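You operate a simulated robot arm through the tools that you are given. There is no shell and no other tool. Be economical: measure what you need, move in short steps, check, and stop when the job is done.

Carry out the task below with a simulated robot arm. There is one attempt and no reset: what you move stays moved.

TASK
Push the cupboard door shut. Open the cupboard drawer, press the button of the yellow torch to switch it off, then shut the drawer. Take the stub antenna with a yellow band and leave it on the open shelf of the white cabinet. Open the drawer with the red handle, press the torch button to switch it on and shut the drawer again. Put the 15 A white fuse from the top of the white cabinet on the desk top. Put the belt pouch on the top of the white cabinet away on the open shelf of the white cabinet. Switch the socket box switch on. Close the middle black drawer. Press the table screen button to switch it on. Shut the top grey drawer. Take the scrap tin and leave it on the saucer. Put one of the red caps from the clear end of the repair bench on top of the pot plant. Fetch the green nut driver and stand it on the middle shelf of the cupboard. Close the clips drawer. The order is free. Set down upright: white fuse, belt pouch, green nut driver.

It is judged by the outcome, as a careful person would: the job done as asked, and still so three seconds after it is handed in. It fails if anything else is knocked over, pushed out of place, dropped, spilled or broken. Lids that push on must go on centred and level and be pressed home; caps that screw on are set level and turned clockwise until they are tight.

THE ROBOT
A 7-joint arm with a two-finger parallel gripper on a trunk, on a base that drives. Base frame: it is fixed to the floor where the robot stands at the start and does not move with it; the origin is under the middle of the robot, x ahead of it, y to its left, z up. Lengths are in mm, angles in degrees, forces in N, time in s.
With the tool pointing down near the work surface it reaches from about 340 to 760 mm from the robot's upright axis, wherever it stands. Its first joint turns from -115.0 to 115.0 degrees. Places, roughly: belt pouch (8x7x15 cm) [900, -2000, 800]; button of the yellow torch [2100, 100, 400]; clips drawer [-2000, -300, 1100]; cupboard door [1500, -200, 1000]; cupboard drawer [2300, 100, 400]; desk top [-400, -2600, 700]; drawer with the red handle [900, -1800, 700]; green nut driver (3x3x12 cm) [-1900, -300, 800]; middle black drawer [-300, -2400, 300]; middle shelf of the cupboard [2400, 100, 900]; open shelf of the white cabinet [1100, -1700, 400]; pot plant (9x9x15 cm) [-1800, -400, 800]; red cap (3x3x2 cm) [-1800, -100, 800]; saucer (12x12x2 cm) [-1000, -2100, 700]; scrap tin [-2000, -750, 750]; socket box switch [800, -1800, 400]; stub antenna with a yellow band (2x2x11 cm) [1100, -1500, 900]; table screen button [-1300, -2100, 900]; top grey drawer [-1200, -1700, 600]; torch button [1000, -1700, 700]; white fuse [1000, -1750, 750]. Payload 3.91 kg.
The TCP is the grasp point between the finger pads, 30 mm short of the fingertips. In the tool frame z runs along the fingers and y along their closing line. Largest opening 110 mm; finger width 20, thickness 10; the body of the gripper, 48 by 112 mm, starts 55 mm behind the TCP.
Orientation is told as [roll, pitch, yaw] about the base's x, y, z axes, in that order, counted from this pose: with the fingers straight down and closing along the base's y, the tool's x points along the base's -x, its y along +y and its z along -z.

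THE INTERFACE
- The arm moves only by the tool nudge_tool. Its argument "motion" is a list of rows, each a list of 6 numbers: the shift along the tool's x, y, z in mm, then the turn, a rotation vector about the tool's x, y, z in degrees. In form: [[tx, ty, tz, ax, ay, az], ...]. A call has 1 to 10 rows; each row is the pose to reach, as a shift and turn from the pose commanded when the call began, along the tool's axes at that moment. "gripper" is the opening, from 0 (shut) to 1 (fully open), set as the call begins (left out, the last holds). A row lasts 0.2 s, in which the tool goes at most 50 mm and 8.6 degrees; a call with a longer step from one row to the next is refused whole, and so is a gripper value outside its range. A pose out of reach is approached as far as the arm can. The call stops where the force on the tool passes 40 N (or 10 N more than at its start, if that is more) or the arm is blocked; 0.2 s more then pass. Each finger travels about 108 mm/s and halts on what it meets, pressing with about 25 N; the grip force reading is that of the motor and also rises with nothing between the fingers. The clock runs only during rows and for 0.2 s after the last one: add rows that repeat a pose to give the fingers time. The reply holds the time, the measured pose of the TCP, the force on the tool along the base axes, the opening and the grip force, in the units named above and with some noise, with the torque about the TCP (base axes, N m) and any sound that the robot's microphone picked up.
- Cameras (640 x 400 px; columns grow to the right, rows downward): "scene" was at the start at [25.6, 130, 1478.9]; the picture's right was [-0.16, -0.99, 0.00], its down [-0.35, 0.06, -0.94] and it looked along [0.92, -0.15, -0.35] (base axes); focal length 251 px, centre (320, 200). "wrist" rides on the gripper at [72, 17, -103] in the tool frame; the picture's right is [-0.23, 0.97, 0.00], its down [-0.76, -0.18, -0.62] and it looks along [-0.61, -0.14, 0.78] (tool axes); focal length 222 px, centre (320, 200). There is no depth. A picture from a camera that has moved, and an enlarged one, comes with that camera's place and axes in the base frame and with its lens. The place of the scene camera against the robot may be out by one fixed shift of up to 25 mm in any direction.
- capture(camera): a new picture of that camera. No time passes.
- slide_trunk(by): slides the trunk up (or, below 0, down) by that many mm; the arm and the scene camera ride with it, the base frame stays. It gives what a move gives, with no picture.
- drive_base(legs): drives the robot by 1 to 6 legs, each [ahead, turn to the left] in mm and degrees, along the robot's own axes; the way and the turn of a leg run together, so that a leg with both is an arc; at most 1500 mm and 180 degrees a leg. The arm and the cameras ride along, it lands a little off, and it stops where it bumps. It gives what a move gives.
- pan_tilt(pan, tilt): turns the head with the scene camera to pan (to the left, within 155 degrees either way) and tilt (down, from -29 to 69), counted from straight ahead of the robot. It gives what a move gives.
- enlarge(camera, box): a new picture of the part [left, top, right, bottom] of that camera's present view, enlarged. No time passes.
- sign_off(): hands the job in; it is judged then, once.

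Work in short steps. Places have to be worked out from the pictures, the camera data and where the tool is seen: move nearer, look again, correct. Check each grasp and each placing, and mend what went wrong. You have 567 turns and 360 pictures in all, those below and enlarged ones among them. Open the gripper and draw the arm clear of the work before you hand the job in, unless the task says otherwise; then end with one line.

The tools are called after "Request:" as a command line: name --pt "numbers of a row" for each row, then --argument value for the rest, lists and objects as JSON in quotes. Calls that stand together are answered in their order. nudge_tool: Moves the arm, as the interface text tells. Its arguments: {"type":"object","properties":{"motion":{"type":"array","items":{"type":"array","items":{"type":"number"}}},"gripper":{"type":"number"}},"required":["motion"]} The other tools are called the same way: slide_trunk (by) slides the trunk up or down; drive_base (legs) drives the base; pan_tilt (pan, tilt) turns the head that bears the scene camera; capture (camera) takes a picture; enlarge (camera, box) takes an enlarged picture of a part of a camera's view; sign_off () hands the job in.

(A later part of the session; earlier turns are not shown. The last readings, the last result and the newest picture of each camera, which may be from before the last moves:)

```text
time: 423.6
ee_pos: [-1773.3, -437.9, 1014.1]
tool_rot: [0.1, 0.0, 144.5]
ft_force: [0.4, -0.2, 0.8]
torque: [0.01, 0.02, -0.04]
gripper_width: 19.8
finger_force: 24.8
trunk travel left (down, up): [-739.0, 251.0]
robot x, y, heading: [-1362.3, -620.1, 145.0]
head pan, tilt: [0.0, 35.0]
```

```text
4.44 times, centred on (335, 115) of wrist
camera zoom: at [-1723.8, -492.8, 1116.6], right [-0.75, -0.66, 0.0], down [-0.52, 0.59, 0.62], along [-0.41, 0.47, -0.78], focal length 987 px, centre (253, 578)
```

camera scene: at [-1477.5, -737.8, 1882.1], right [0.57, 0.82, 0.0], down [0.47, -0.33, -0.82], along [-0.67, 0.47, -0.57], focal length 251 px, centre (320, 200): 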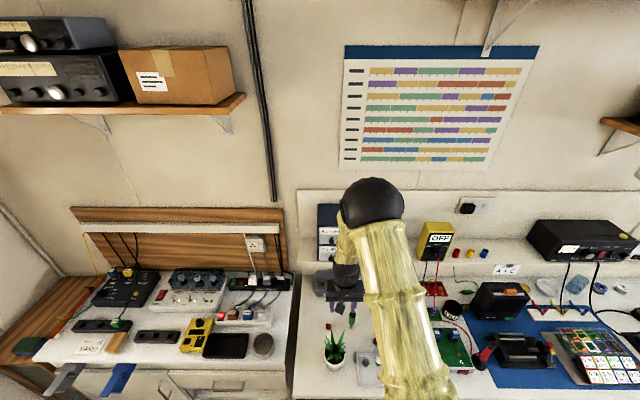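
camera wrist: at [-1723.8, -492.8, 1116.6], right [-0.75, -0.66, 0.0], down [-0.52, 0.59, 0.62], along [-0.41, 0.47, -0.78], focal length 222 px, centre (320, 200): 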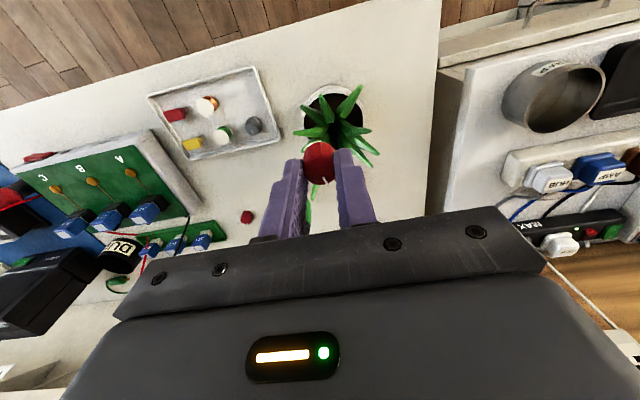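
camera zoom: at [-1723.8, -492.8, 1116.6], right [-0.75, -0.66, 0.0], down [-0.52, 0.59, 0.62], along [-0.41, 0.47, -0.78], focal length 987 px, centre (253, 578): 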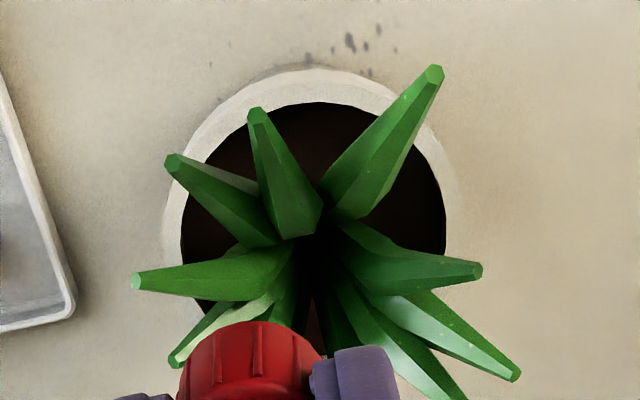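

Crown centre is at about (-1804,-430). I move the cap over it and lower partway.

Request:
nudge_tool --pt "-30 11 20 0 0 0" --pt "-30 11 60 0 0 0" --pt "-30 11 85 0 0 0" --pt "-30 11 85 0 0 0"

Request:
capture --camera "wrist"

Request:
enlarge --camera "scene" --box '[280, 250, 400, 340]'

```text
time: 424.4
ee_pos: [-1804.1, -427.5, 939.6]
tool_rot: [0.2, -0.7, 144.4]
ft_force: [9.7, -2.9, 32.3]
torque: [0.04, -0.73, -0.03]
gripper_width: 20.9
finger_force: 25.0
trunk travel left (down, up): [-739.0, 251.0]
robot x, y, heading: [-1357.9, -615.3, 144.9]
head pan, tilt: [0.0, 35.0]
stopped in row 4: the force on the tool passed its limit at 93 N (the readings are from after the stop); the commanded pose is now the measured one
```

```text
164 pictures are left
camera wrist: at [-1754.0, -484.6, 1041.9], right [-0.75, -0.66, 0.01], down [-0.51, 0.59, 0.63], along [-0.42, 0.47, -0.78], focal length 222 px, centre (320, 200)
```

wrist: 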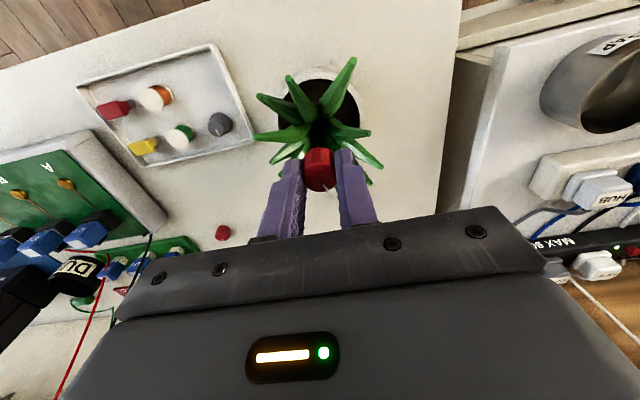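

```text
4.44 times, centred on (340, 295) of scene
camera zoom: at [-1474.0, -739.0, 1662.8], right [0.57, 0.82, 0.0], down [0.47, -0.33, -0.82], along [-0.67, 0.47, -0.57], focal length 1114 px, centre (231, -222)
```

zoom: 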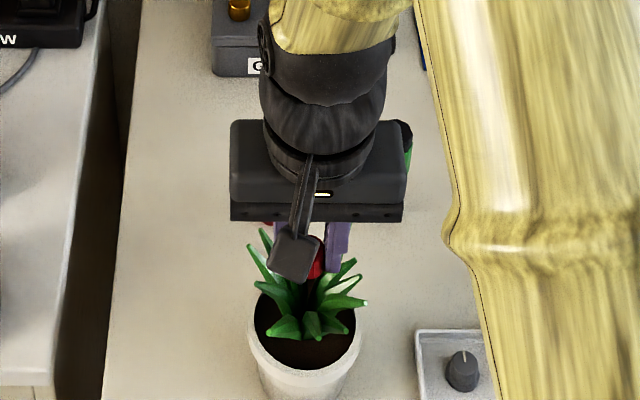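

Contact came already at cap bottom z≈898: the plant's effective top. I ease up until nearly unloaded, then release gently.

Request:
nudge_tool --pt "0 0 -1 0 0 0" --pt "0 0 -1 0 0 0"

```text
time: 425.0
ee_pos: [-1803.2, -430.0, 940.8]
tool_rot: [0.2, -0.7, 144.4]
ft_force: [9.0, -3.1, 34.4]
torque: [0.03, -0.7, -0.06]
gripper_width: 20.7
finger_force: 25.4
trunk travel left (down, up): [-739.0, 251.0]
robot x, y, heading: [-1361.6, -618.0, 145.1]
head pan, tilt: [0.0, 35.0]
```

Request:
nudge_tool --pt "0 0 -3 0 0 0" --pt "0 0 -3 0 0 0"

Request:
capture --camera "wrist"

```text
time: 425.6
ee_pos: [-1805.7, -428.2, 940.8]
tool_rot: [0.2, -0.5, 144.5]
ft_force: [2.1, -0.8, 5.9]
torque: [0.04, -0.23, -0.01]
gripper_width: 20.7
finger_force: 24.9
trunk travel left (down, up): [-739.0, 251.0]
robot x, y, heading: [-1360.7, -622.5, 145.2]
head pan, tilt: [0.0, 35.0]
```

```text
162 pictures are left
camera wrist: at [-1755.6, -484.3, 1042.5], right [-0.75, -0.66, 0.01], down [-0.51, 0.59, 0.63], along [-0.42, 0.47, -0.78], focal length 222 px, centre (320, 200)
```

wrist: 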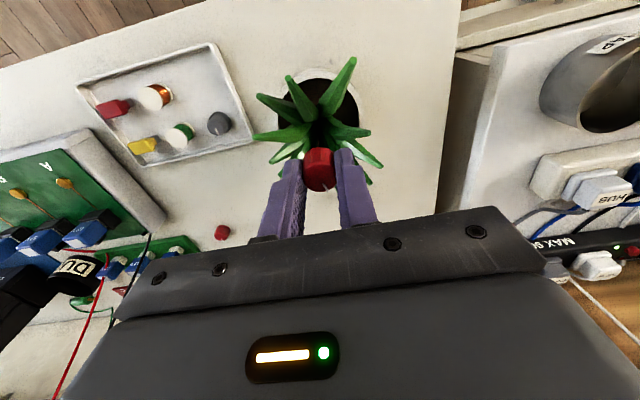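

Light contact (6 N). I release with a small opening.

Request:
nudge_tool --pt "0 0 0 0 0 0" --pt "0 0 0 0 0 0" --pt "0 0 0 0 0 0" --gripper 0.3

Request:
enlarge --camera "wrist" --box '[220, 60, 420, 210]'

```text
time: 426.4
ee_pos: [-1806.3, -428.7, 941.3]
tool_rot: [0.2, -0.5, 144.4]
ft_force: [0.7, 0.4, 0.7]
torque: [-0.01, -0.02, -0.03]
gripper_width: 33.0
finger_force: 0.1
trunk travel left (down, up): [-739.0, 251.0]
robot x, y, heading: [-1355.0, -622.8, 145.1]
head pan, tilt: [0.0, 35.0]
```

```text
2.67 times, centred on (320, 135) of wrist
camera zoom: at [-1756.0, -484.1, 1042.9], right [-0.75, -0.66, 0.01], down [-0.51, 0.59, 0.63], along [-0.42, 0.47, -0.78], focal length 592 px, centre (320, 373)
```

zoom: 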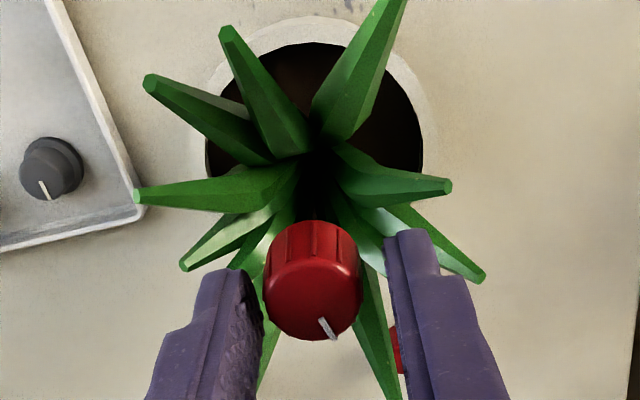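

The cap rests on the plant's top. I lift straight away and check.

Request:
nudge_tool --pt "0 0 -10 0 0 0" --pt "0 0 -40 0 0 0" --pt "0 0 -80 0 0 0"

Request:
enlarge --camera "wrist" --box '[220, 40, 420, 190]'

Request:
enlarge --camera "scene" --box '[280, 250, 400, 340]'

```text
time: 427.2
ee_pos: [-1805.5, -429.0, 1021.8]
tool_rot: [0.2, -0.5, 144.4]
ft_force: [0.2, -0.5, 0.0]
torque: [0.02, 0.01, 0.02]
gripper_width: 33.0
finger_force: 0.0
trunk travel left (down, up): [-739.0, 251.0]
robot x, y, heading: [-1359.8, -618.5, 145.1]
head pan, tilt: [0.0, 35.0]
```

```text
2.67 times, centred on (320, 115) of wrist
camera zoom: at [-1754.8, -484.5, 1123.5], right [-0.75, -0.66, 0.01], down [-0.51, 0.59, 0.63], along [-0.42, 0.47, -0.78], focal length 592 px, centre (320, 427)
```

zoom: 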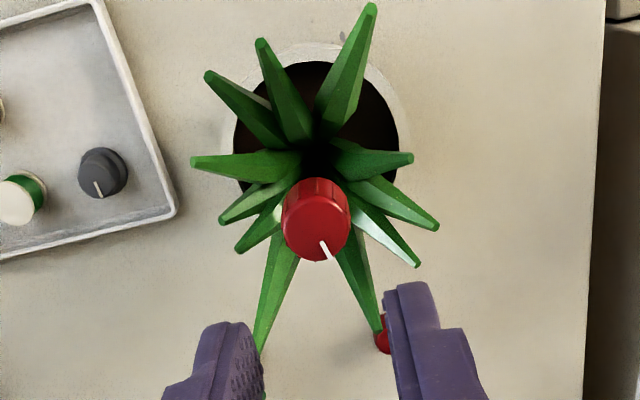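

```text
4.44 times, centred on (340, 295) of scene
camera zoom: at [-1476.5, -738.2, 1662.1], right [0.57, 0.82, 0.0], down [0.47, -0.33, -0.82], along [-0.67, 0.47, -0.57], focal length 1114 px, centre (231, -222)
```

zoom: 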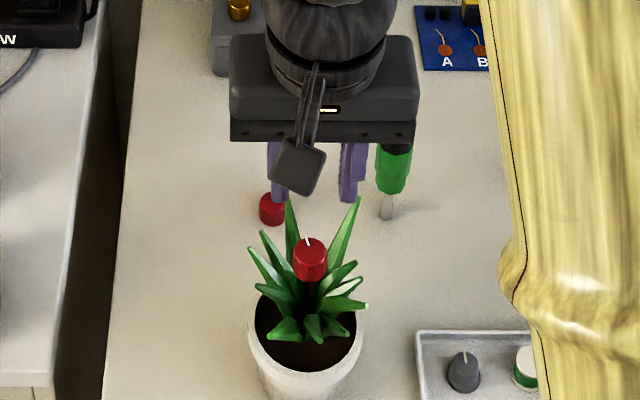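

The red cap sits on the pot plant. Next the scrap tin: I back off and drive left along the bench to face it.

Request:
drive_base --legs '[[-200, 0], [0, 84], [400, 0], [0, -84]]'

Request:
capture --camera "scene"

Request:
capture --camera "wrist"

```text
time: 441.8
ee_pos: [-1901.5, -843.7, 1021.7]
tool_rot: [0.2, -0.5, 144.6]
ft_force: [-0.1, 1.2, 1.0]
torque: [-0.02, -0.04, -0.02]
gripper_width: 33.0
finger_force: 0.0
trunk travel left (down, up): [-739.0, 251.0]
robot x, y, heading: [-1456.1, -1034.8, 145.3]
head pan, tilt: [0.0, 35.0]
```

```text
158 pictures are left
camera scene: at [-1573.8, -1152.3, 1662.1], right [0.57, 0.82, 0.0], down [0.47, -0.33, -0.82], along [-0.67, 0.47, -0.57], focal length 251 px, centre (320, 200)
```

scene: 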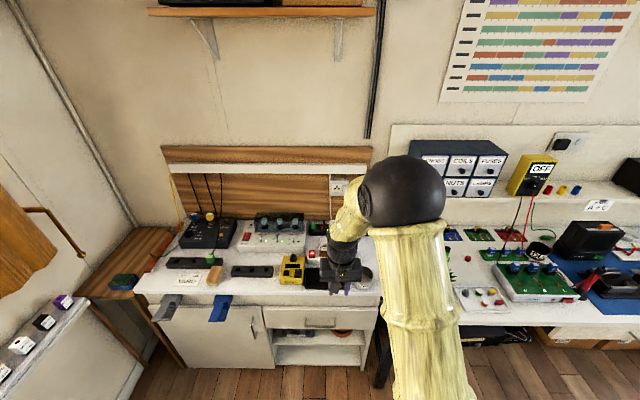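

```text
157 pictures are left
camera wrist: at [-1852.5, -899.3, 1122.9], right [-0.75, -0.66, 0.01], down [-0.51, 0.58, 0.63], along [-0.42, 0.47, -0.78], focal length 222 px, centre (320, 200)
```

wrist: 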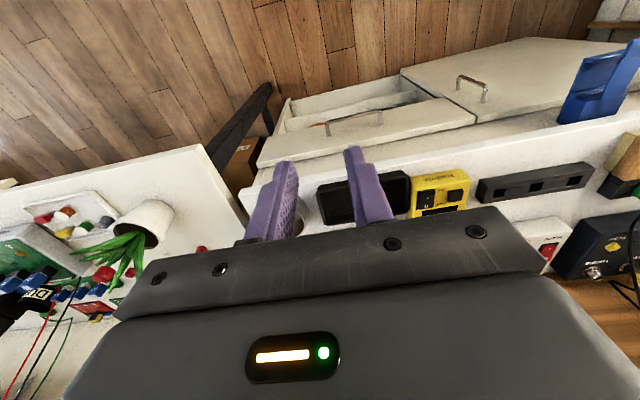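

Request:
nudge_tool --pt "-30 -35 0 0 0 0" --pt "-60 -70 0 0 0 0" --pt "-90 -105 0 0 0 0" --pt "-130 -113 0 0 0 0" --pt "-150 -113 0 0 0 0" --pt "-150 -113 0 0 0 0" --gripper 1

Request:
capture --camera "wrist"

```text
time: 443.2
ee_pos: [-1959.7, -664.6, 1022.1]
tool_rot: [0.2, -0.5, 144.6]
ft_force: [-0.8, 1.2, 0.0]
torque: [-0.02, 0.03, 0.04]
gripper_width: 110.1
finger_force: 0.0
trunk travel left (down, up): [-739.0, 251.0]
robot x, y, heading: [-1460.4, -1039.4, 144.9]
head pan, tilt: [0.0, 35.0]
```

```text
156 pictures are left
camera wrist: at [-1909.7, -720.3, 1123.6], right [-0.75, -0.66, 0.01], down [-0.51, 0.59, 0.63], along [-0.42, 0.47, -0.78], focal length 222 px, centre (320, 200)
```

wrist: 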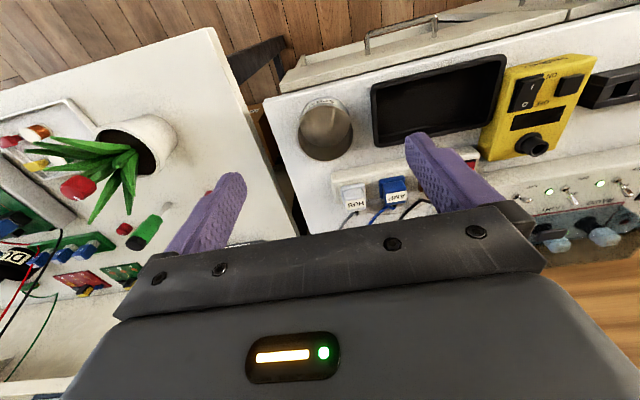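

Request:
enlarge --camera "wrist" --box '[270, 70, 400, 180]'

```text
3.64 times, centred on (335, 125) of wrist
camera zoom: at [-1909.7, -720.3, 1123.6], right [-0.75, -0.66, 0.01], down [-0.51, 0.59, 0.63], along [-0.42, 0.47, -0.78], focal length 808 px, centre (266, 473)
```

zoom: 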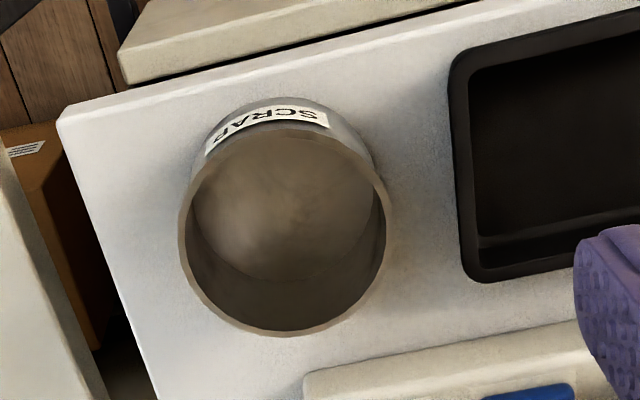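

The tin is empty, about 82 mm across. I centre over it at a lower height and re-measure.

Request:
nudge_tool --pt "-30 -2 30 0 0.5 0" --pt "-55 -4 70 0 0.5 0" --pt "-55 -4 115 0 0.5 0" --pt "-55 -4 115 0 0.5 0"

Request:
capture --camera "wrist"

```text
time: 444.2
ee_pos: [-2002.5, -628.2, 906.0]
tool_rot: [0.2, 0.0, 144.7]
ft_force: [0.3, -0.1, 0.1]
torque: [-0.05, -0.03, 0.06]
gripper_width: 109.8
finger_force: 0.1
trunk travel left (down, up): [-739.0, 251.0]
robot x, y, heading: [-1454.4, -1035.5, 145.1]
head pan, tilt: [0.0, 35.0]
```

```text
154 pictures are left
camera wrist: at [-1954.0, -683.5, 1009.0], right [-0.75, -0.66, 0.0], down [-0.52, 0.59, 0.62], along [-0.41, 0.47, -0.78], focal length 222 px, centre (320, 200)
```

wrist: 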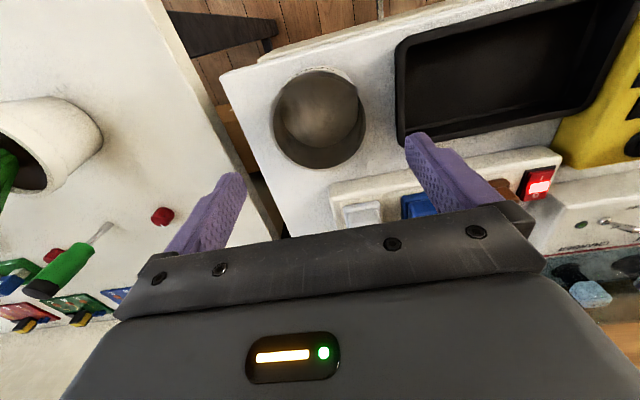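

Rim centre (-2002,-629), z≈802, diameter ≈85: already centred. I descend around it and close.

Request:
nudge_tool --pt "0 0 40 0 0 0" --pt "0 0 75 0 0 0" --pt "0 0 92 0 0 0" --pt "0 0 92 0 0 0"

Request:
capture --camera "wrist"

```text
time: 445.2
ee_pos: [-2003.4, -629.2, 815.6]
tool_rot: [0.2, 0.1, 144.6]
ft_force: [-0.7, 0.9, -0.4]
torque: [0.01, -0.01, -0.01]
gripper_width: 110.2
finger_force: 0.0
trunk travel left (down, up): [-739.0, 251.0]
robot x, y, heading: [-1454.9, -1033.9, 145.0]
head pan, tilt: [0.0, 35.0]
```

```text
153 pictures are left
camera wrist: at [-1953.8, -684.4, 917.2], right [-0.75, -0.66, 0.0], down [-0.52, 0.59, 0.62], along [-0.41, 0.46, -0.78], focal length 222 px, centre (320, 200)
```

wrist: 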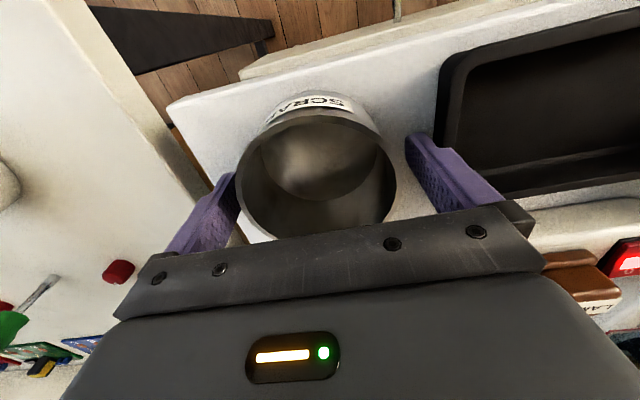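

Request:
nudge_tool --pt "0 0 8 0 0 0" --pt "0 0 8 0 0 0"

Request:
nudge_tool --pt "0 0 0 0 0 0" --pt "0 0 0 0 0 0" --pt "0 0 0 0 0 0" --gripper 0

Request:
nudge_tool --pt "0 0 -10 0 0 0" --pt "0 0 -50 0 0 0" --pt "0 0 -95 0 0 0" --pt "0 0 -140 0 0 0"

Request:
capture --camera "wrist"

```text
time: 445.8
ee_pos: [-2002.7, -629.3, 810.3]
tool_rot: [0.2, -0.2, 144.7]
ft_force: [1.5, -1.1, 16.6]
torque: [0.65, -0.73, -0.2]
gripper_width: 110.0
finger_force: 0.0
trunk travel left (down, up): [-739.0, 251.0]
robot x, y, heading: [-1455.1, -1034.2, 144.8]
head pan, tilt: [0.0, 35.0]
```

```text
time: 446.6
ee_pos: [-2002.1, -627.7, 810.0]
tool_rot: [0.1, -0.3, 144.5]
ft_force: [5.1, 13.0, 26.8]
torque: [1.07, -0.99, 0.21]
gripper_width: 79.6
finger_force: 25.2
trunk travel left (down, up): [-739.0, 251.0]
robot x, y, heading: [-1457.9, -1035.8, 144.7]
head pan, tilt: [0.0, 35.0]
```

```text
time: 447.6
ee_pos: [-2002.2, -628.1, 947.2]
tool_rot: [0.2, 0.1, 144.6]
ft_force: [0.0, -0.2, -0.4]
torque: [0.04, -0.03, 0.0]
gripper_width: 79.1
finger_force: 25.2
trunk travel left (down, up): [-739.0, 251.0]
robot x, y, heading: [-1456.3, -1035.9, 145.2]
head pan, tilt: [0.0, 35.0]
```

```text
152 pictures are left
camera wrist: at [-1952.2, -683.3, 1049.7], right [-0.75, -0.66, 0.0], down [-0.52, 0.59, 0.62], along [-0.41, 0.46, -0.78], focal length 222 px, centre (320, 200)
```

wrist: 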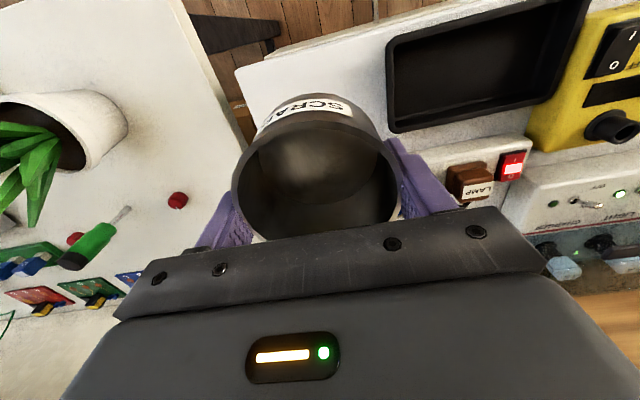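

The tin is lifted level. I pull the arm in and carry the tin to the desk by the saucer.

Request:
nudge_tool --pt "40 0 -15 0 0 0" --pt "80 0 -30 0 0 0" --pt "110 0 -40 0 0 0"

Request:
drive_base --legs '[[-320, 0], [0, -175], [700, 0], [0, -95]]'

Request:
capture --camera "scene"

Request:
capture --camera "wrist"

```text
time: 448.4
ee_pos: [-1914.4, -692.5, 987.9]
tool_rot: [0.2, -0.1, 144.6]
ft_force: [0.0, 0.0, -0.8]
torque: [0.0, -0.01, 0.0]
gripper_width: 79.0
finger_force: 24.8
trunk travel left (down, up): [-739.0, 251.0]
robot x, y, heading: [-1457.1, -1039.7, 145.0]
head pan, tilt: [0.0, 35.0]
```

```text
time: 471.2
ee_pos: [-937.1, -2017.2, 987.9]
tool_rot: [0.2, 0.0, -125.9]
ft_force: [-1.1, -0.2, -1.3]
torque: [0.02, 0.0, -0.01]
gripper_width: 79.2
finger_force: 24.7
trunk travel left (down, up): [-739.0, 251.0]
robot x, y, heading: [-591.1, -1562.3, -125.5]
head pan, tilt: [0.0, 35.0]
```

```text
151 pictures are left
camera scene: at [-489.2, -1681.9, 1662.1], right [-0.82, 0.58, 0.0], down [0.33, 0.47, -0.82], along [-0.47, -0.67, -0.57], focal length 251 px, centre (320, 200)
```

scene: 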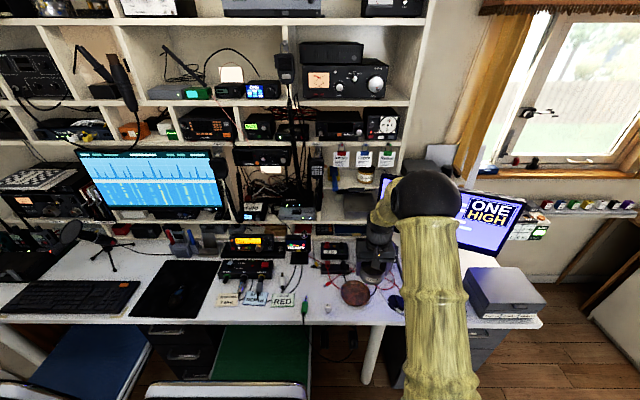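

```text
150 pictures are left
camera wrist: at [-881.5, -1968.7, 1089.5], right [0.66, -0.75, 0.0], down [-0.59, -0.51, 0.62], along [-0.47, -0.41, -0.78], focal length 222 px, centre (320, 200)
```

wrist: 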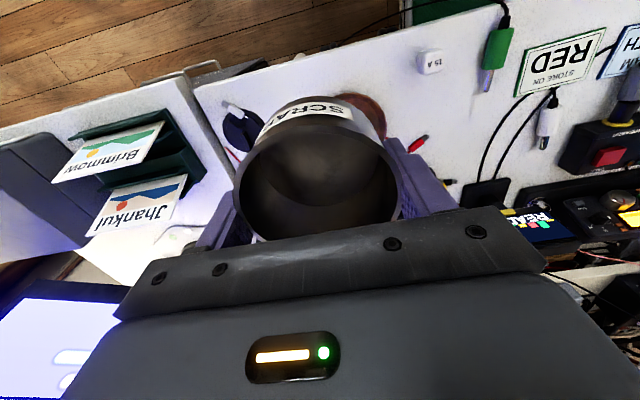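

Request:
enlarge --camera "scene" --box '[300, 240, 420, 330]'

```text
4.44 times, centred on (360, 285) of scene
camera zoom: at [-489.2, -1681.9, 1662.1], right [-0.82, 0.58, 0.0], down [0.33, 0.47, -0.82], along [-0.47, -0.67, -0.57], focal length 1114 px, centre (142, -178)
```

zoom: 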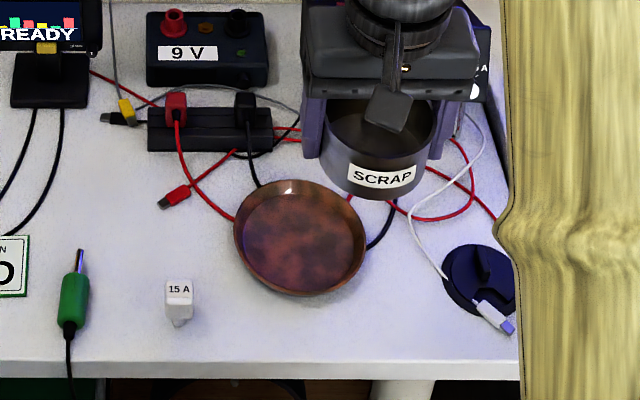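

Request:
enlarge --camera "wrist" --box '[200, 70, 440, 250]'

```text
2.22 times, centred on (320, 160) of wrist
camera zoom: at [-881.5, -1968.7, 1089.5], right [0.66, -0.75, 0.0], down [-0.59, -0.51, 0.62], along [-0.47, -0.41, -0.78], focal length 494 px, centre (320, 289)
```

zoom: 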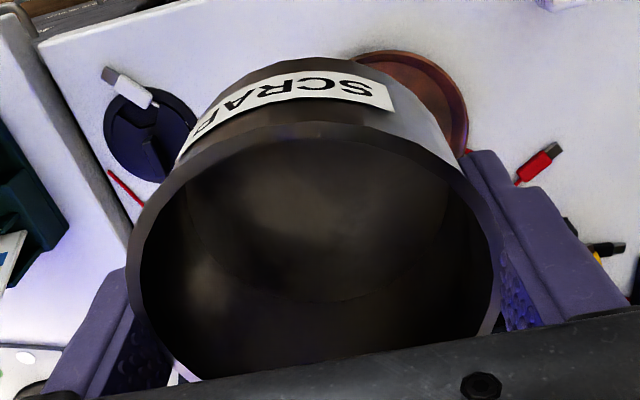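

Tin is centred in the grip, its base flush with the fingertips. Saucer centre is about (-960,-2091). I move over it and lower partway.

Request:
nudge_tool --pt "-35 12 0 0 0 0" --pt "-73 25 10 0 0 0" --pt "-73 25 55 0 0 0" --pt "-73 25 100 0 0 0" --pt "-73 25 140 0 0 0" --pt "-73 25 140 0 0 0"

Request:
enlarge --camera "scene" --box '[300, 230, 420, 320]'

Request:
capture --camera "wrist"

```text
time: 472.6
ee_pos: [-959.8, -2091.8, 847.0]
tool_rot: [0.1, 0.0, -125.9]
ft_force: [0.5, 0.4, 0.0]
torque: [0.02, 0.02, 0.01]
gripper_width: 79.5
finger_force: 25.1
trunk travel left (down, up): [-739.0, 251.0]
robot x, y, heading: [-589.4, -1559.2, -125.2]
head pan, tilt: [0.0, 35.0]
```

```text
4.44 times, centred on (360, 275) of scene
camera zoom: at [-489.0, -1681.7, 1662.1], right [-0.82, 0.58, 0.0], down [0.33, 0.47, -0.82], along [-0.47, -0.67, -0.57], focal length 1114 px, centre (142, -133)
```

zoom: 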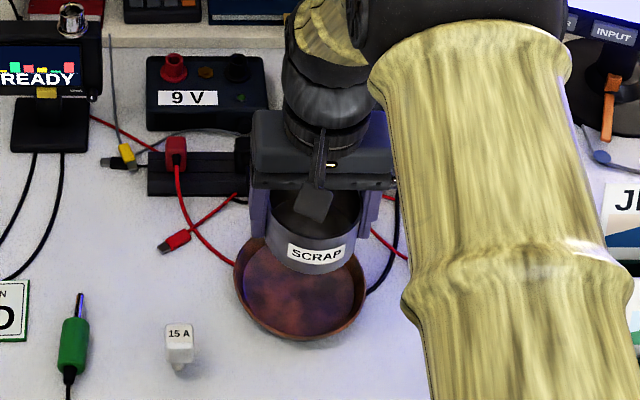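

```text
146 pictures are left
camera wrist: at [-903.8, -2042.9, 949.5], right [0.66, -0.75, 0.0], down [-0.59, -0.51, 0.62], along [-0.47, -0.41, -0.78], focal length 222 px, centre (320, 200)
```

wrist: 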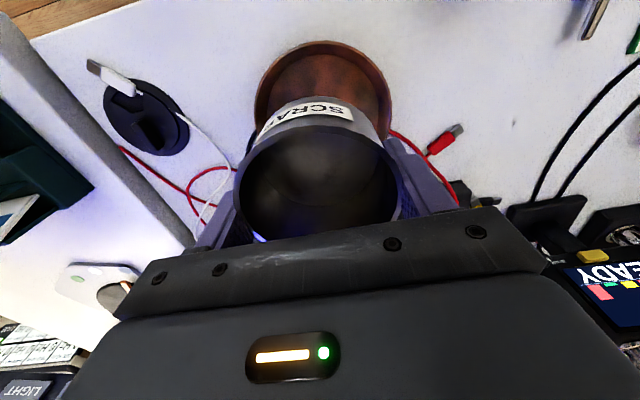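

Centred within a few mm. I lower slowly to contact.

Request:
nudge_tool --pt "2 3 40 0 0 0" --pt "2 3 58 0 0 0" --pt "2 3 62 0 0 0" --pt "2 3 64 0 0 0" --pt "2 3 66 0 0 0"

```text
time: 473.8
ee_pos: [-956.6, -2092.9, 782.9]
tool_rot: [0.3, -0.2, -125.8]
ft_force: [1.0, 0.9, 8.2]
torque: [-0.07, 0.03, 0.01]
gripper_width: 79.1
finger_force: 25.1
trunk travel left (down, up): [-739.0, 251.0]
robot x, y, heading: [-592.2, -1563.6, -125.4]
head pan, tilt: [0.0, 35.0]
```

Symmetric light contact. I ease up 1 mm and open slightly.

Request:
nudge_tool --pt "0 0 -1 0 0 0" --pt "0 0 -1 0 0 0" --pt "0 0 -1 0 0 0" --gripper 0.8

Request:
nudge_tool --pt "0 0 -15 0 0 0" --pt "0 0 -50 0 0 0" --pt "0 0 -90 0 0 0" --pt "0 0 -130 0 0 0" --gripper 0.85

Request:
capture --camera "wrist"

Request:
enlarge --camera "scene" --box '[300, 230, 420, 320]'

```text
time: 474.6
ee_pos: [-953.4, -2092.6, 782.8]
tool_rot: [0.1, 0.1, -125.7]
ft_force: [0.1, 1.1, 6.7]
torque: [-0.03, 0.03, 0.03]
gripper_width: 80.0
finger_force: 0.0
trunk travel left (down, up): [-739.0, 251.0]
robot x, y, heading: [-591.1, -1565.2, -125.6]
head pan, tilt: [0.0, 35.0]
```

```text
time: 475.6
ee_pos: [-956.5, -2092.3, 913.1]
tool_rot: [0.2, 0.0, -125.8]
ft_force: [0.0, 0.3, -1.5]
torque: [-0.02, -0.01, 0.02]
gripper_width: 81.5
finger_force: 0.2
trunk travel left (down, up): [-739.0, 251.0]
robot x, y, heading: [-594.6, -1562.0, -125.4]
head pan, tilt: [0.0, 35.0]
```

```text
145 pictures are left
camera wrist: at [-900.4, -2041.8, 1015.4], right [0.66, -0.75, 0.0], down [-0.59, -0.51, 0.62], along [-0.47, -0.41, -0.78], focal length 222 px, centre (320, 200)
```

wrist: 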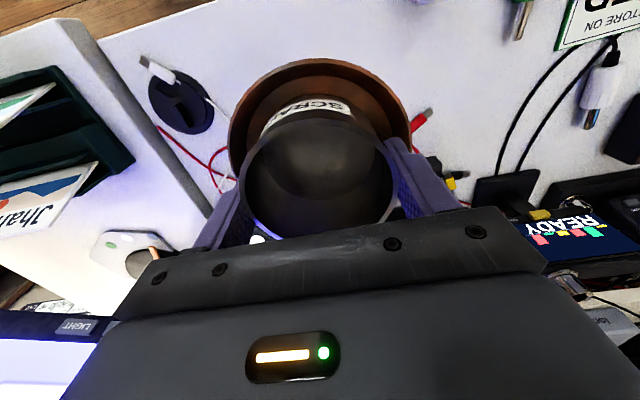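

```text
4.44 times, centred on (360, 275) of scene
camera zoom: at [-488.8, -1681.4, 1662.1], right [-0.82, 0.58, 0.0], down [0.33, 0.47, -0.82], along [-0.47, -0.67, -0.57], focal length 1114 px, centre (142, -133)
```

zoom: 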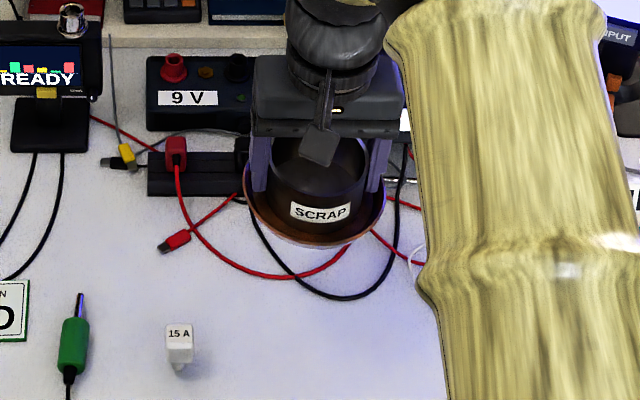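

The fingers wedged against the saucer's wall and lifted it with the tin. I set it back down at the same place first.

Request:
nudge_tool --pt "0 0 45 0 0 0" --pt "0 0 85 0 0 0" --pt "0 0 115 0 0 0" --pt "0 0 124 0 0 0" --pt "0 0 128 0 0 0" --pt "0 0 130 0 0 0"

Request:
capture --camera "wrist"

Request:
enlarge --camera "scene" --box '[300, 230, 420, 320]'

```text
time: 477.0
ee_pos: [-956.8, -2092.0, 785.1]
tool_rot: [0.2, -0.2, -125.8]
ft_force: [-1.8, 1.3, 14.0]
torque: [-0.14, -0.11, 0.14]
gripper_width: 82.8
finger_force: 0.0
trunk travel left (down, up): [-739.0, 251.0]
robot x, y, heading: [-588.9, -1565.1, -125.5]
head pan, tilt: [0.0, 35.0]
```

```text
143 pictures are left
camera wrist: at [-900.2, -2042.9, 886.9], right [0.66, -0.75, 0.0], down [-0.59, -0.51, 0.63], along [-0.47, -0.41, -0.78], focal length 222 px, centre (320, 200)
```

wrist: 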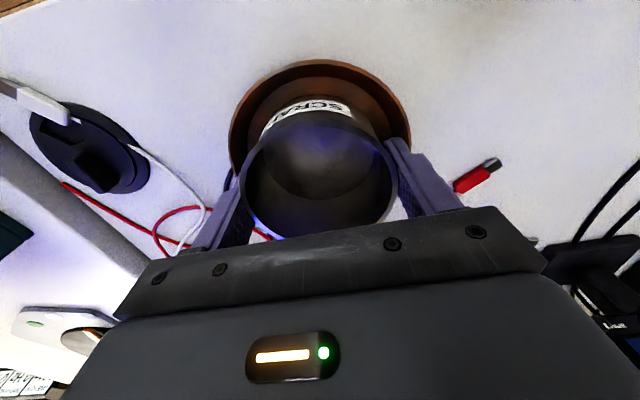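

```text
4.44 times, centred on (360, 275) of scene
camera zoom: at [-488.2, -1680.2, 1662.5], right [-0.82, 0.58, 0.0], down [0.33, 0.47, -0.82], along [-0.47, -0.67, -0.57], focal length 1114 px, centre (142, -133)
```

zoom: 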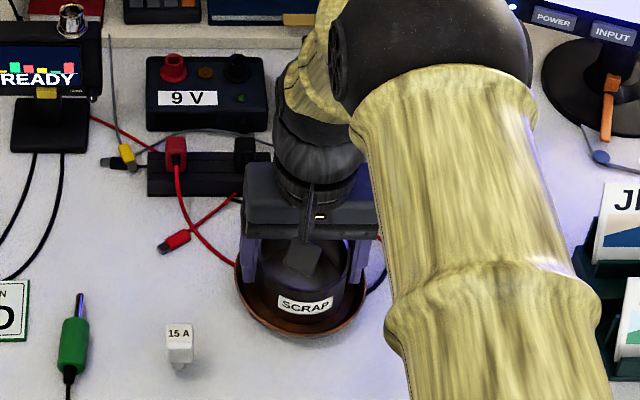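

The saucer is back in its place. I set the fingers to a neutral width between tin and saucer and rise in small steps.

Request:
nudge_tool --pt "0 0 0 0 0 0" --pt "0 0 -1 0 0 0" --pt "0 0 -2 0 0 0" --pt "0 0 -4 0 0 0" --pt "0 0 -7 0 0 0" --pt "0 0 -10 0 0 0" --gripper 0.735

Request:
capture --camera "wrist"

Request:
enlarge --camera "scene" --box '[300, 230, 420, 320]'

```text
time: 478.4
ee_pos: [-955.4, -2092.7, 793.8]
tool_rot: [0.2, -0.1, -125.8]
ft_force: [0.3, -0.6, -0.3]
torque: [0.01, 0.01, 0.02]
gripper_width: 81.0
finger_force: 0.0
trunk travel left (down, up): [-739.0, 251.0]
robot x, y, heading: [-588.1, -1560.1, -125.3]
head pan, tilt: [0.0, 35.0]
```

```text
141 pictures are left
camera wrist: at [-899.9, -2043.1, 894.5], right [0.66, -0.75, 0.0], down [-0.59, -0.51, 0.62], along [-0.47, -0.41, -0.78], focal length 222 px, centre (320, 200)
```

wrist: 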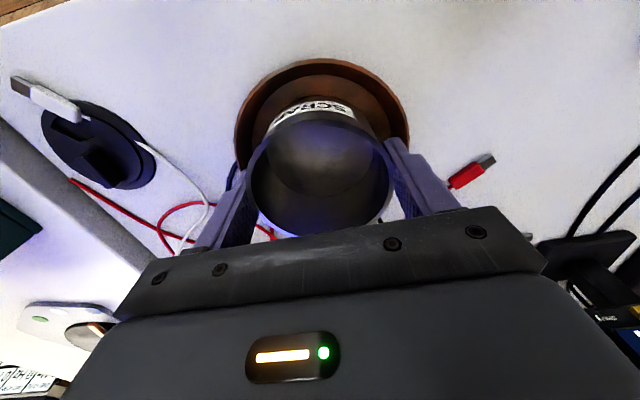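

```text
4.44 times, centred on (360, 275) of scene
camera zoom: at [-489.0, -1681.8, 1662.1], right [-0.82, 0.58, 0.0], down [0.33, 0.47, -0.82], along [-0.47, -0.67, -0.57], focal length 1114 px, centre (142, -133)
```

zoom: 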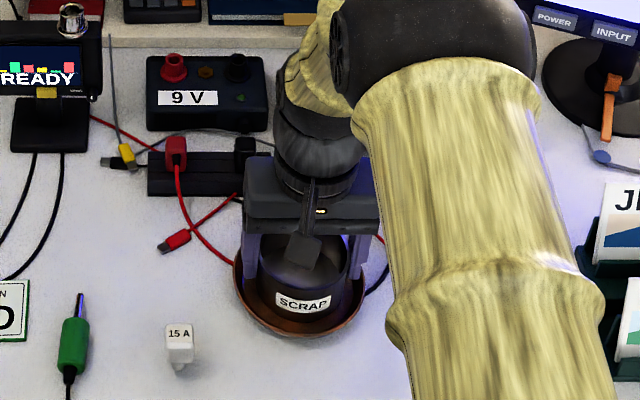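

Tin and saucer now stay put. I continue straight up.

Request:
nudge_tool --pt "0 0 -10 0 0 0" --pt "0 0 -25 0 0 0" --pt "0 0 -60 0 0 0" --pt "0 0 -105 0 0 0" --pt "0 0 -150 0 0 0"

Request:
capture --camera "wrist"

```text
time: 479.6
ee_pos: [-955.6, -2092.0, 943.4]
tool_rot: [0.2, 0.0, -125.7]
ft_force: [-1.1, 0.9, 0.1]
torque: [-0.01, 0.03, -0.03]
gripper_width: 81.0
finger_force: 0.1
trunk travel left (down, up): [-739.0, 251.0]
robot x, y, heading: [-590.8, -1562.7, -125.3]
head pan, tilt: [0.0, 35.0]
```

```text
139 pictures are left
camera wrist: at [-900.1, -2042.9, 1045.3], right [0.66, -0.75, 0.0], down [-0.59, -0.51, 0.62], along [-0.47, -0.41, -0.78], focal length 222 px, centre (320, 200)
```

wrist: 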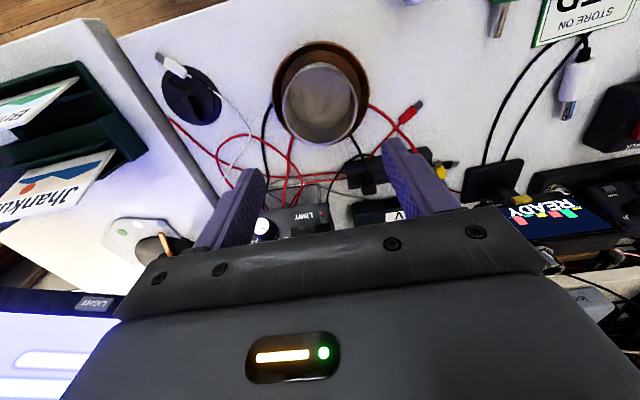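

Request:
enlarge --camera "wrist" --box '[240, 20, 400, 170]'

```text
2.67 times, centred on (320, 95) of wrist
camera zoom: at [-900.1, -2042.9, 1045.3], right [0.66, -0.75, 0.0], down [-0.59, -0.51, 0.62], along [-0.47, -0.41, -0.78], focal length 592 px, centre (320, 480)
```

zoom: 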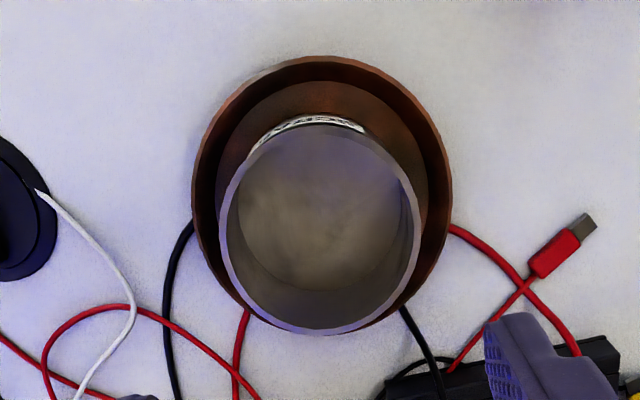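

The tin sits well on the saucer. Last object: the green nut driver. I raise and drive to the bench, approaching from the right so as to stay clear of the plant.

Request:
nudge_tool --pt "40 0 -25 0 0 0" --pt "80 0 -50 0 0 0" --pt "110 0 -90 0 0 0" --gripper 0.6

Request:
drive_base --legs '[[-250, 0], [0, -107], [1220, 0], [0, 40]]'

Request:
capture --camera "scene"

Request:
capture --camera "wrist"

```text
time: 480.4
ee_pos: [-891.4, -2002.4, 1032.9]
tool_rot: [0.2, -0.1, -125.8]
ft_force: [0.2, 0.4, 0.4]
torque: [-0.02, 0.03, -0.01]
gripper_width: 65.9
finger_force: 0.0
trunk travel left (down, up): [-739.0, 251.0]
robot x, y, heading: [-587.2, -1561.3, -125.2]
head pan, tilt: [0.0, 35.0]
```

```text
time: 498.4
ee_pos: [-1722.0, -285.2, 1031.5]
tool_rot: [0.2, 0.0, 167.2]
ft_force: [0.1, -0.6, -0.5]
torque: [0.01, -0.03, -0.02]
gripper_width: 66.0
finger_force: 0.0
trunk travel left (down, up): [-739.0, 251.0]
robot x, y, heading: [-1194.7, -385.4, 167.7]
head pan, tilt: [0.0, 35.0]
```

```text
137 pictures are left
camera scene: at [-1265.5, -540.7, 1662.1], right [0.21, 0.98, 0.0], down [0.56, -0.12, -0.82], along [-0.8, 0.17, -0.57], focal length 251 px, centre (320, 200)
```

scene: 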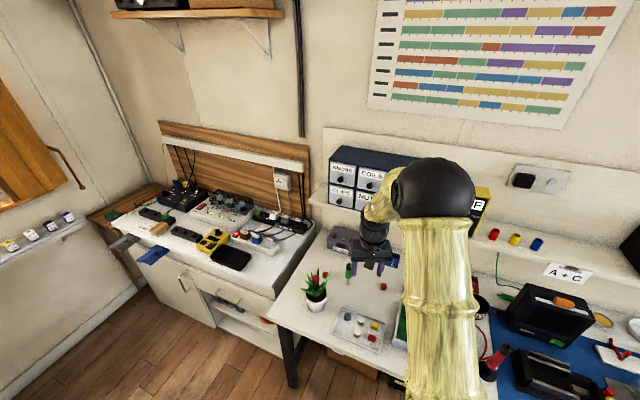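

```text
136 pictures are left
camera wrist: at [-1655.3, -317.0, 1134.9], right [-0.44, -0.9, 0.0], down [-0.7, 0.34, 0.62], along [-0.56, 0.27, -0.78], focal length 222 px, centre (320, 200)
```

wrist: 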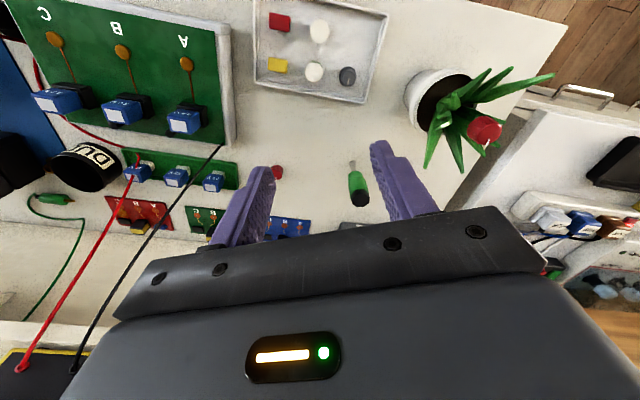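

I tilt the tool 45° and look at the nut driver (at about (-1871,-281)).

Request:
nudge_tool --pt "10 5 0 0 -8 0" --pt "20 10 0 0 -16 0" --pt "30 15 0 0 -24 0" --pt "40 20 0 0 -32 0" --pt "45 20 20 0 -40 0" --pt "45 20 50 0 -45 0" --pt "45 20 80 0 -45 0" --pt "45 20 80 0 -45 0"

Request:
capture --camera "wrist"

```text
time: 500.2
ee_pos: [-1682.3, -315.5, 952.0]
tool_rot: [0.3, -45.0, 166.9]
ft_force: [-0.5, 0.3, 1.2]
torque: [-0.01, -0.03, 0.03]
gripper_width: 66.1
finger_force: 0.1
trunk travel left (down, up): [-739.0, 251.0]
robot x, y, heading: [-1197.7, -387.1, 168.0]
head pan, tilt: [0.0, 35.0]
```

```text
135 pictures are left
camera wrist: at [-1564.7, -358.3, 973.1], right [-0.37, -0.91, 0.16], down [-0.06, 0.2, 0.98], along [-0.93, 0.35, -0.12], focal length 222 px, centre (320, 200)
```

wrist: 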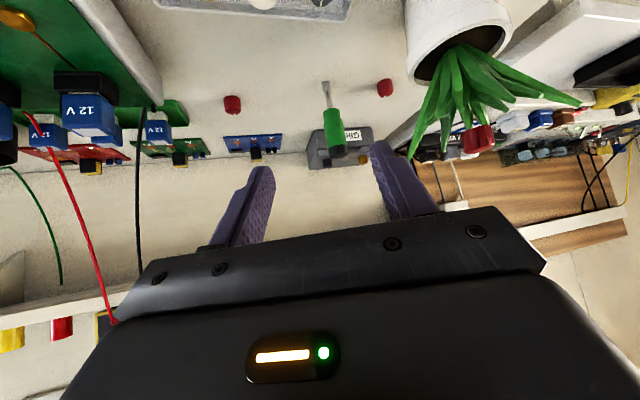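

Request:
nudge_tool --pt "0 0 0 -5.7 0 -5.7" --pt "-10 0 35 -5.7 0 -5.7" --pt "-20 2 80 -5.7 0 -5.7" --pt "-32 5 125 -5.7 0 -5.7" --pt "-40 7 155 -5.7 0 -5.7" --pt "-40 7 155 -5.7 0 -5.7"

Request:
capture --camera "wrist"

Request:
enlarge --camera "scene" --box '[280, 210, 420, 330]'

```text
time: 501.6
ee_pos: [-1820.2, -290.6, 870.6]
tool_rot: [0.2, -45.1, 175.2]
ft_force: [0.3, 0.0, 0.6]
torque: [-0.02, 0.02, 0.02]
gripper_width: 65.6
finger_force: 0.1
trunk travel left (down, up): [-739.0, 251.0]
robot x, y, heading: [-1198.8, -390.7, 167.9]
head pan, tilt: [0.0, 35.0]
```

```text
134 pictures are left
camera wrist: at [-1697.3, -317.4, 892.9], right [-0.24, -0.96, 0.16], down [-0.08, 0.19, 0.98], along [-0.97, 0.22, -0.12], focal length 222 px, centre (320, 200)
```

wrist: 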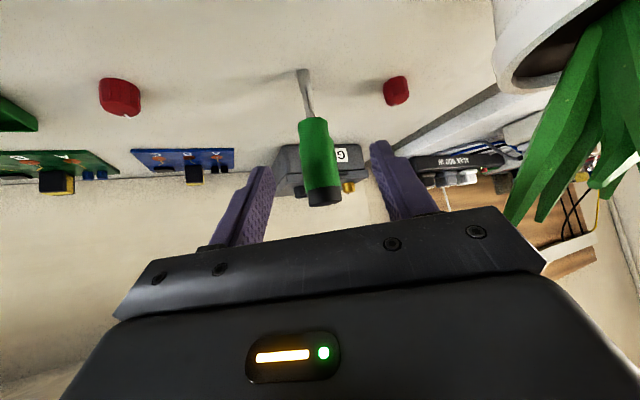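

```text
3.33 times, centred on (350, 270) of scene
camera zoom: at [-1265.3, -540.6, 1662.1], right [0.21, 0.98, 0.0], down [0.56, -0.12, -0.82], along [-0.8, 0.17, -0.57], focal length 836 px, centre (220, -33)
```

zoom: 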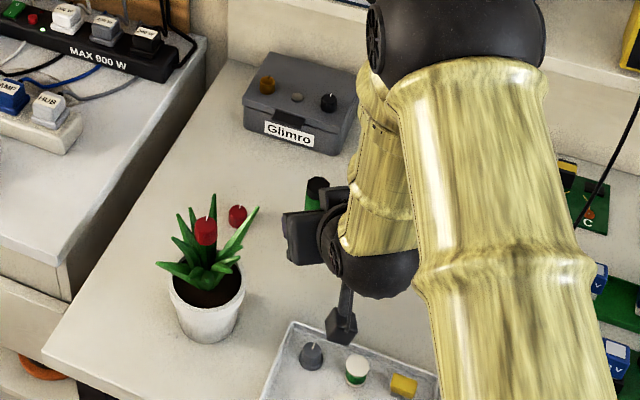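

Request:
nudge_tool --pt "-5 -1 25 0 0 0" --pt "-10 -3 45 0 0 0" --pt "-13 -3 60 0 0 0" --pt "-13 -3 60 0 0 0"

Request:
capture --camera "wrist"

```text
time: 502.6
ee_pos: [-1869.6, -283.3, 837.3]
tool_rot: [0.3, -45.0, 175.1]
ft_force: [0.2, -0.5, 0.3]
torque: [-0.02, 0.0, 0.01]
gripper_width: 65.8
finger_force: 0.1
trunk travel left (down, up): [-739.0, 251.0]
robot x, y, heading: [-1200.2, -389.7, 167.6]
head pan, tilt: [0.0, 35.0]
```

```text
132 pictures are left
camera wrist: at [-1747.8, -311.1, 859.1], right [-0.24, -0.96, 0.16], down [-0.08, 0.19, 0.98], along [-0.97, 0.22, -0.12], focal length 222 px, centre (320, 200)
```

wrist: 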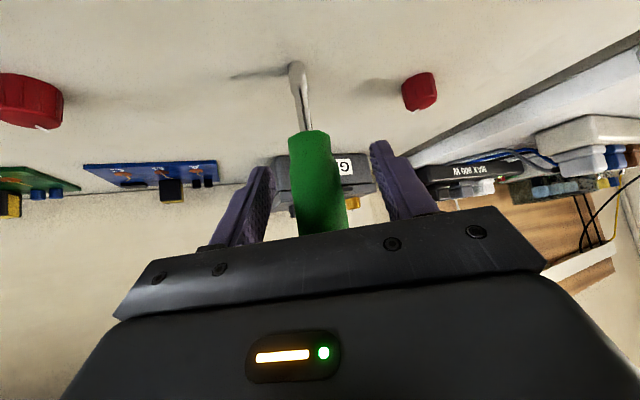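

The handle stands between the fingers. I close, then lift.

Request:
nudge_tool --pt "0 0 0 0 0 0" --pt "0 0 0 0 0 0" --pt "0 0 0 0 0 0" --gripper 0

Request:
nudge_tool --pt "-5 0 -5 0 0 0" --pt "-20 0 -20 0 0 0" --pt "-50 0 -50 0 0 0" --pt "-82 0 -82 0 0 0" --pt "-115 0 -115 0 0 0"

Request:
capture --camera "wrist"

```text
time: 503.4
ee_pos: [-1869.7, -284.4, 838.6]
tool_rot: [0.3, -45.1, 175.1]
ft_force: [0.1, -0.8, -0.5]
torque: [-0.04, -0.01, 0.02]
gripper_width: 26.2
finger_force: 25.4
trunk travel left (down, up): [-739.0, 251.0]
robot x, y, heading: [-1196.4, -386.5, 167.6]
head pan, tilt: [0.0, 35.0]
```

```text
time: 504.6
ee_pos: [-1868.6, -284.1, 1001.9]
tool_rot: [0.3, -45.0, 175.1]
ft_force: [0.0, 0.3, -0.7]
torque: [0.0, 0.02, 0.01]
gripper_width: 26.2
finger_force: 24.8
trunk travel left (down, up): [-739.0, 251.0]
robot x, y, heading: [-1200.1, -391.1, 168.0]
head pan, tilt: [0.0, 35.0]
```

```text
131 pictures are left
camera wrist: at [-1747.4, -310.4, 1022.9], right [-0.24, -0.96, 0.16], down [-0.08, 0.19, 0.98], along [-0.97, 0.22, -0.12], focal length 222 px, centre (320, 200)
```

wrist: 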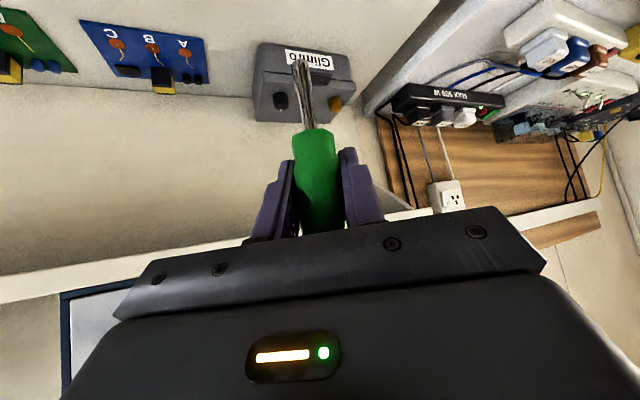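

Nut driver is held firmly (26 mm). I pull it in and carry it across the room to the cupboard.

Request:
nudge_tool --pt "25 0 -25 0 0 0" --pt "55 0 -55 0 0 0" --pt "85 0 -85 0 0 0"

Request:
drive_base --legs '[[-200, 0], [0, -133.6], [1245, 0], [1244, 0], [0, -69]]'

Request:
capture --camera "scene"

```text
time: 505.4
ee_pos: [-1749.7, -293.4, 1002.1]
tool_rot: [0.3, -45.1, 175.1]
ft_force: [0.3, -0.9, -0.6]
torque: [0.01, 0.0, 0.01]
gripper_width: 26.2
finger_force: 24.8
trunk travel left (down, up): [-739.0, 251.0]
robot x, y, heading: [-1195.6, -387.6, 167.8]
head pan, tilt: [0.0, 35.0]
```

```text
time: 533.6
ee_pos: [1526.8, 668.7, 1000.8]
tool_rot: [0.3, -45.1, -27.9]
ft_force: [-0.3, 0.1, -0.8]
torque: [0.01, -0.01, 0.01]
gripper_width: 25.9
finger_force: 25.1
trunk travel left (down, up): [-739.0, 251.0]
robot x, y, heading: [1053.8, 969.3, -35.4]
head pan, tilt: [0.0, 35.0]
```

```text
130 pictures are left
camera scene: at [1160.7, 1072.3, 1662.1], right [-0.58, -0.82, 0.0], down [-0.47, 0.33, -0.82], along [0.67, -0.47, -0.57], focal length 251 px, centre (320, 200)
```

scene: 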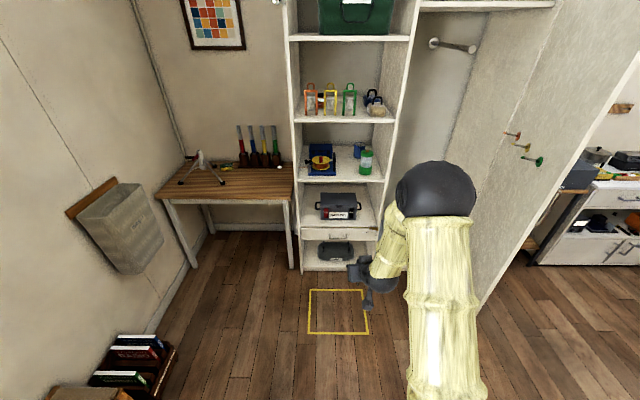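

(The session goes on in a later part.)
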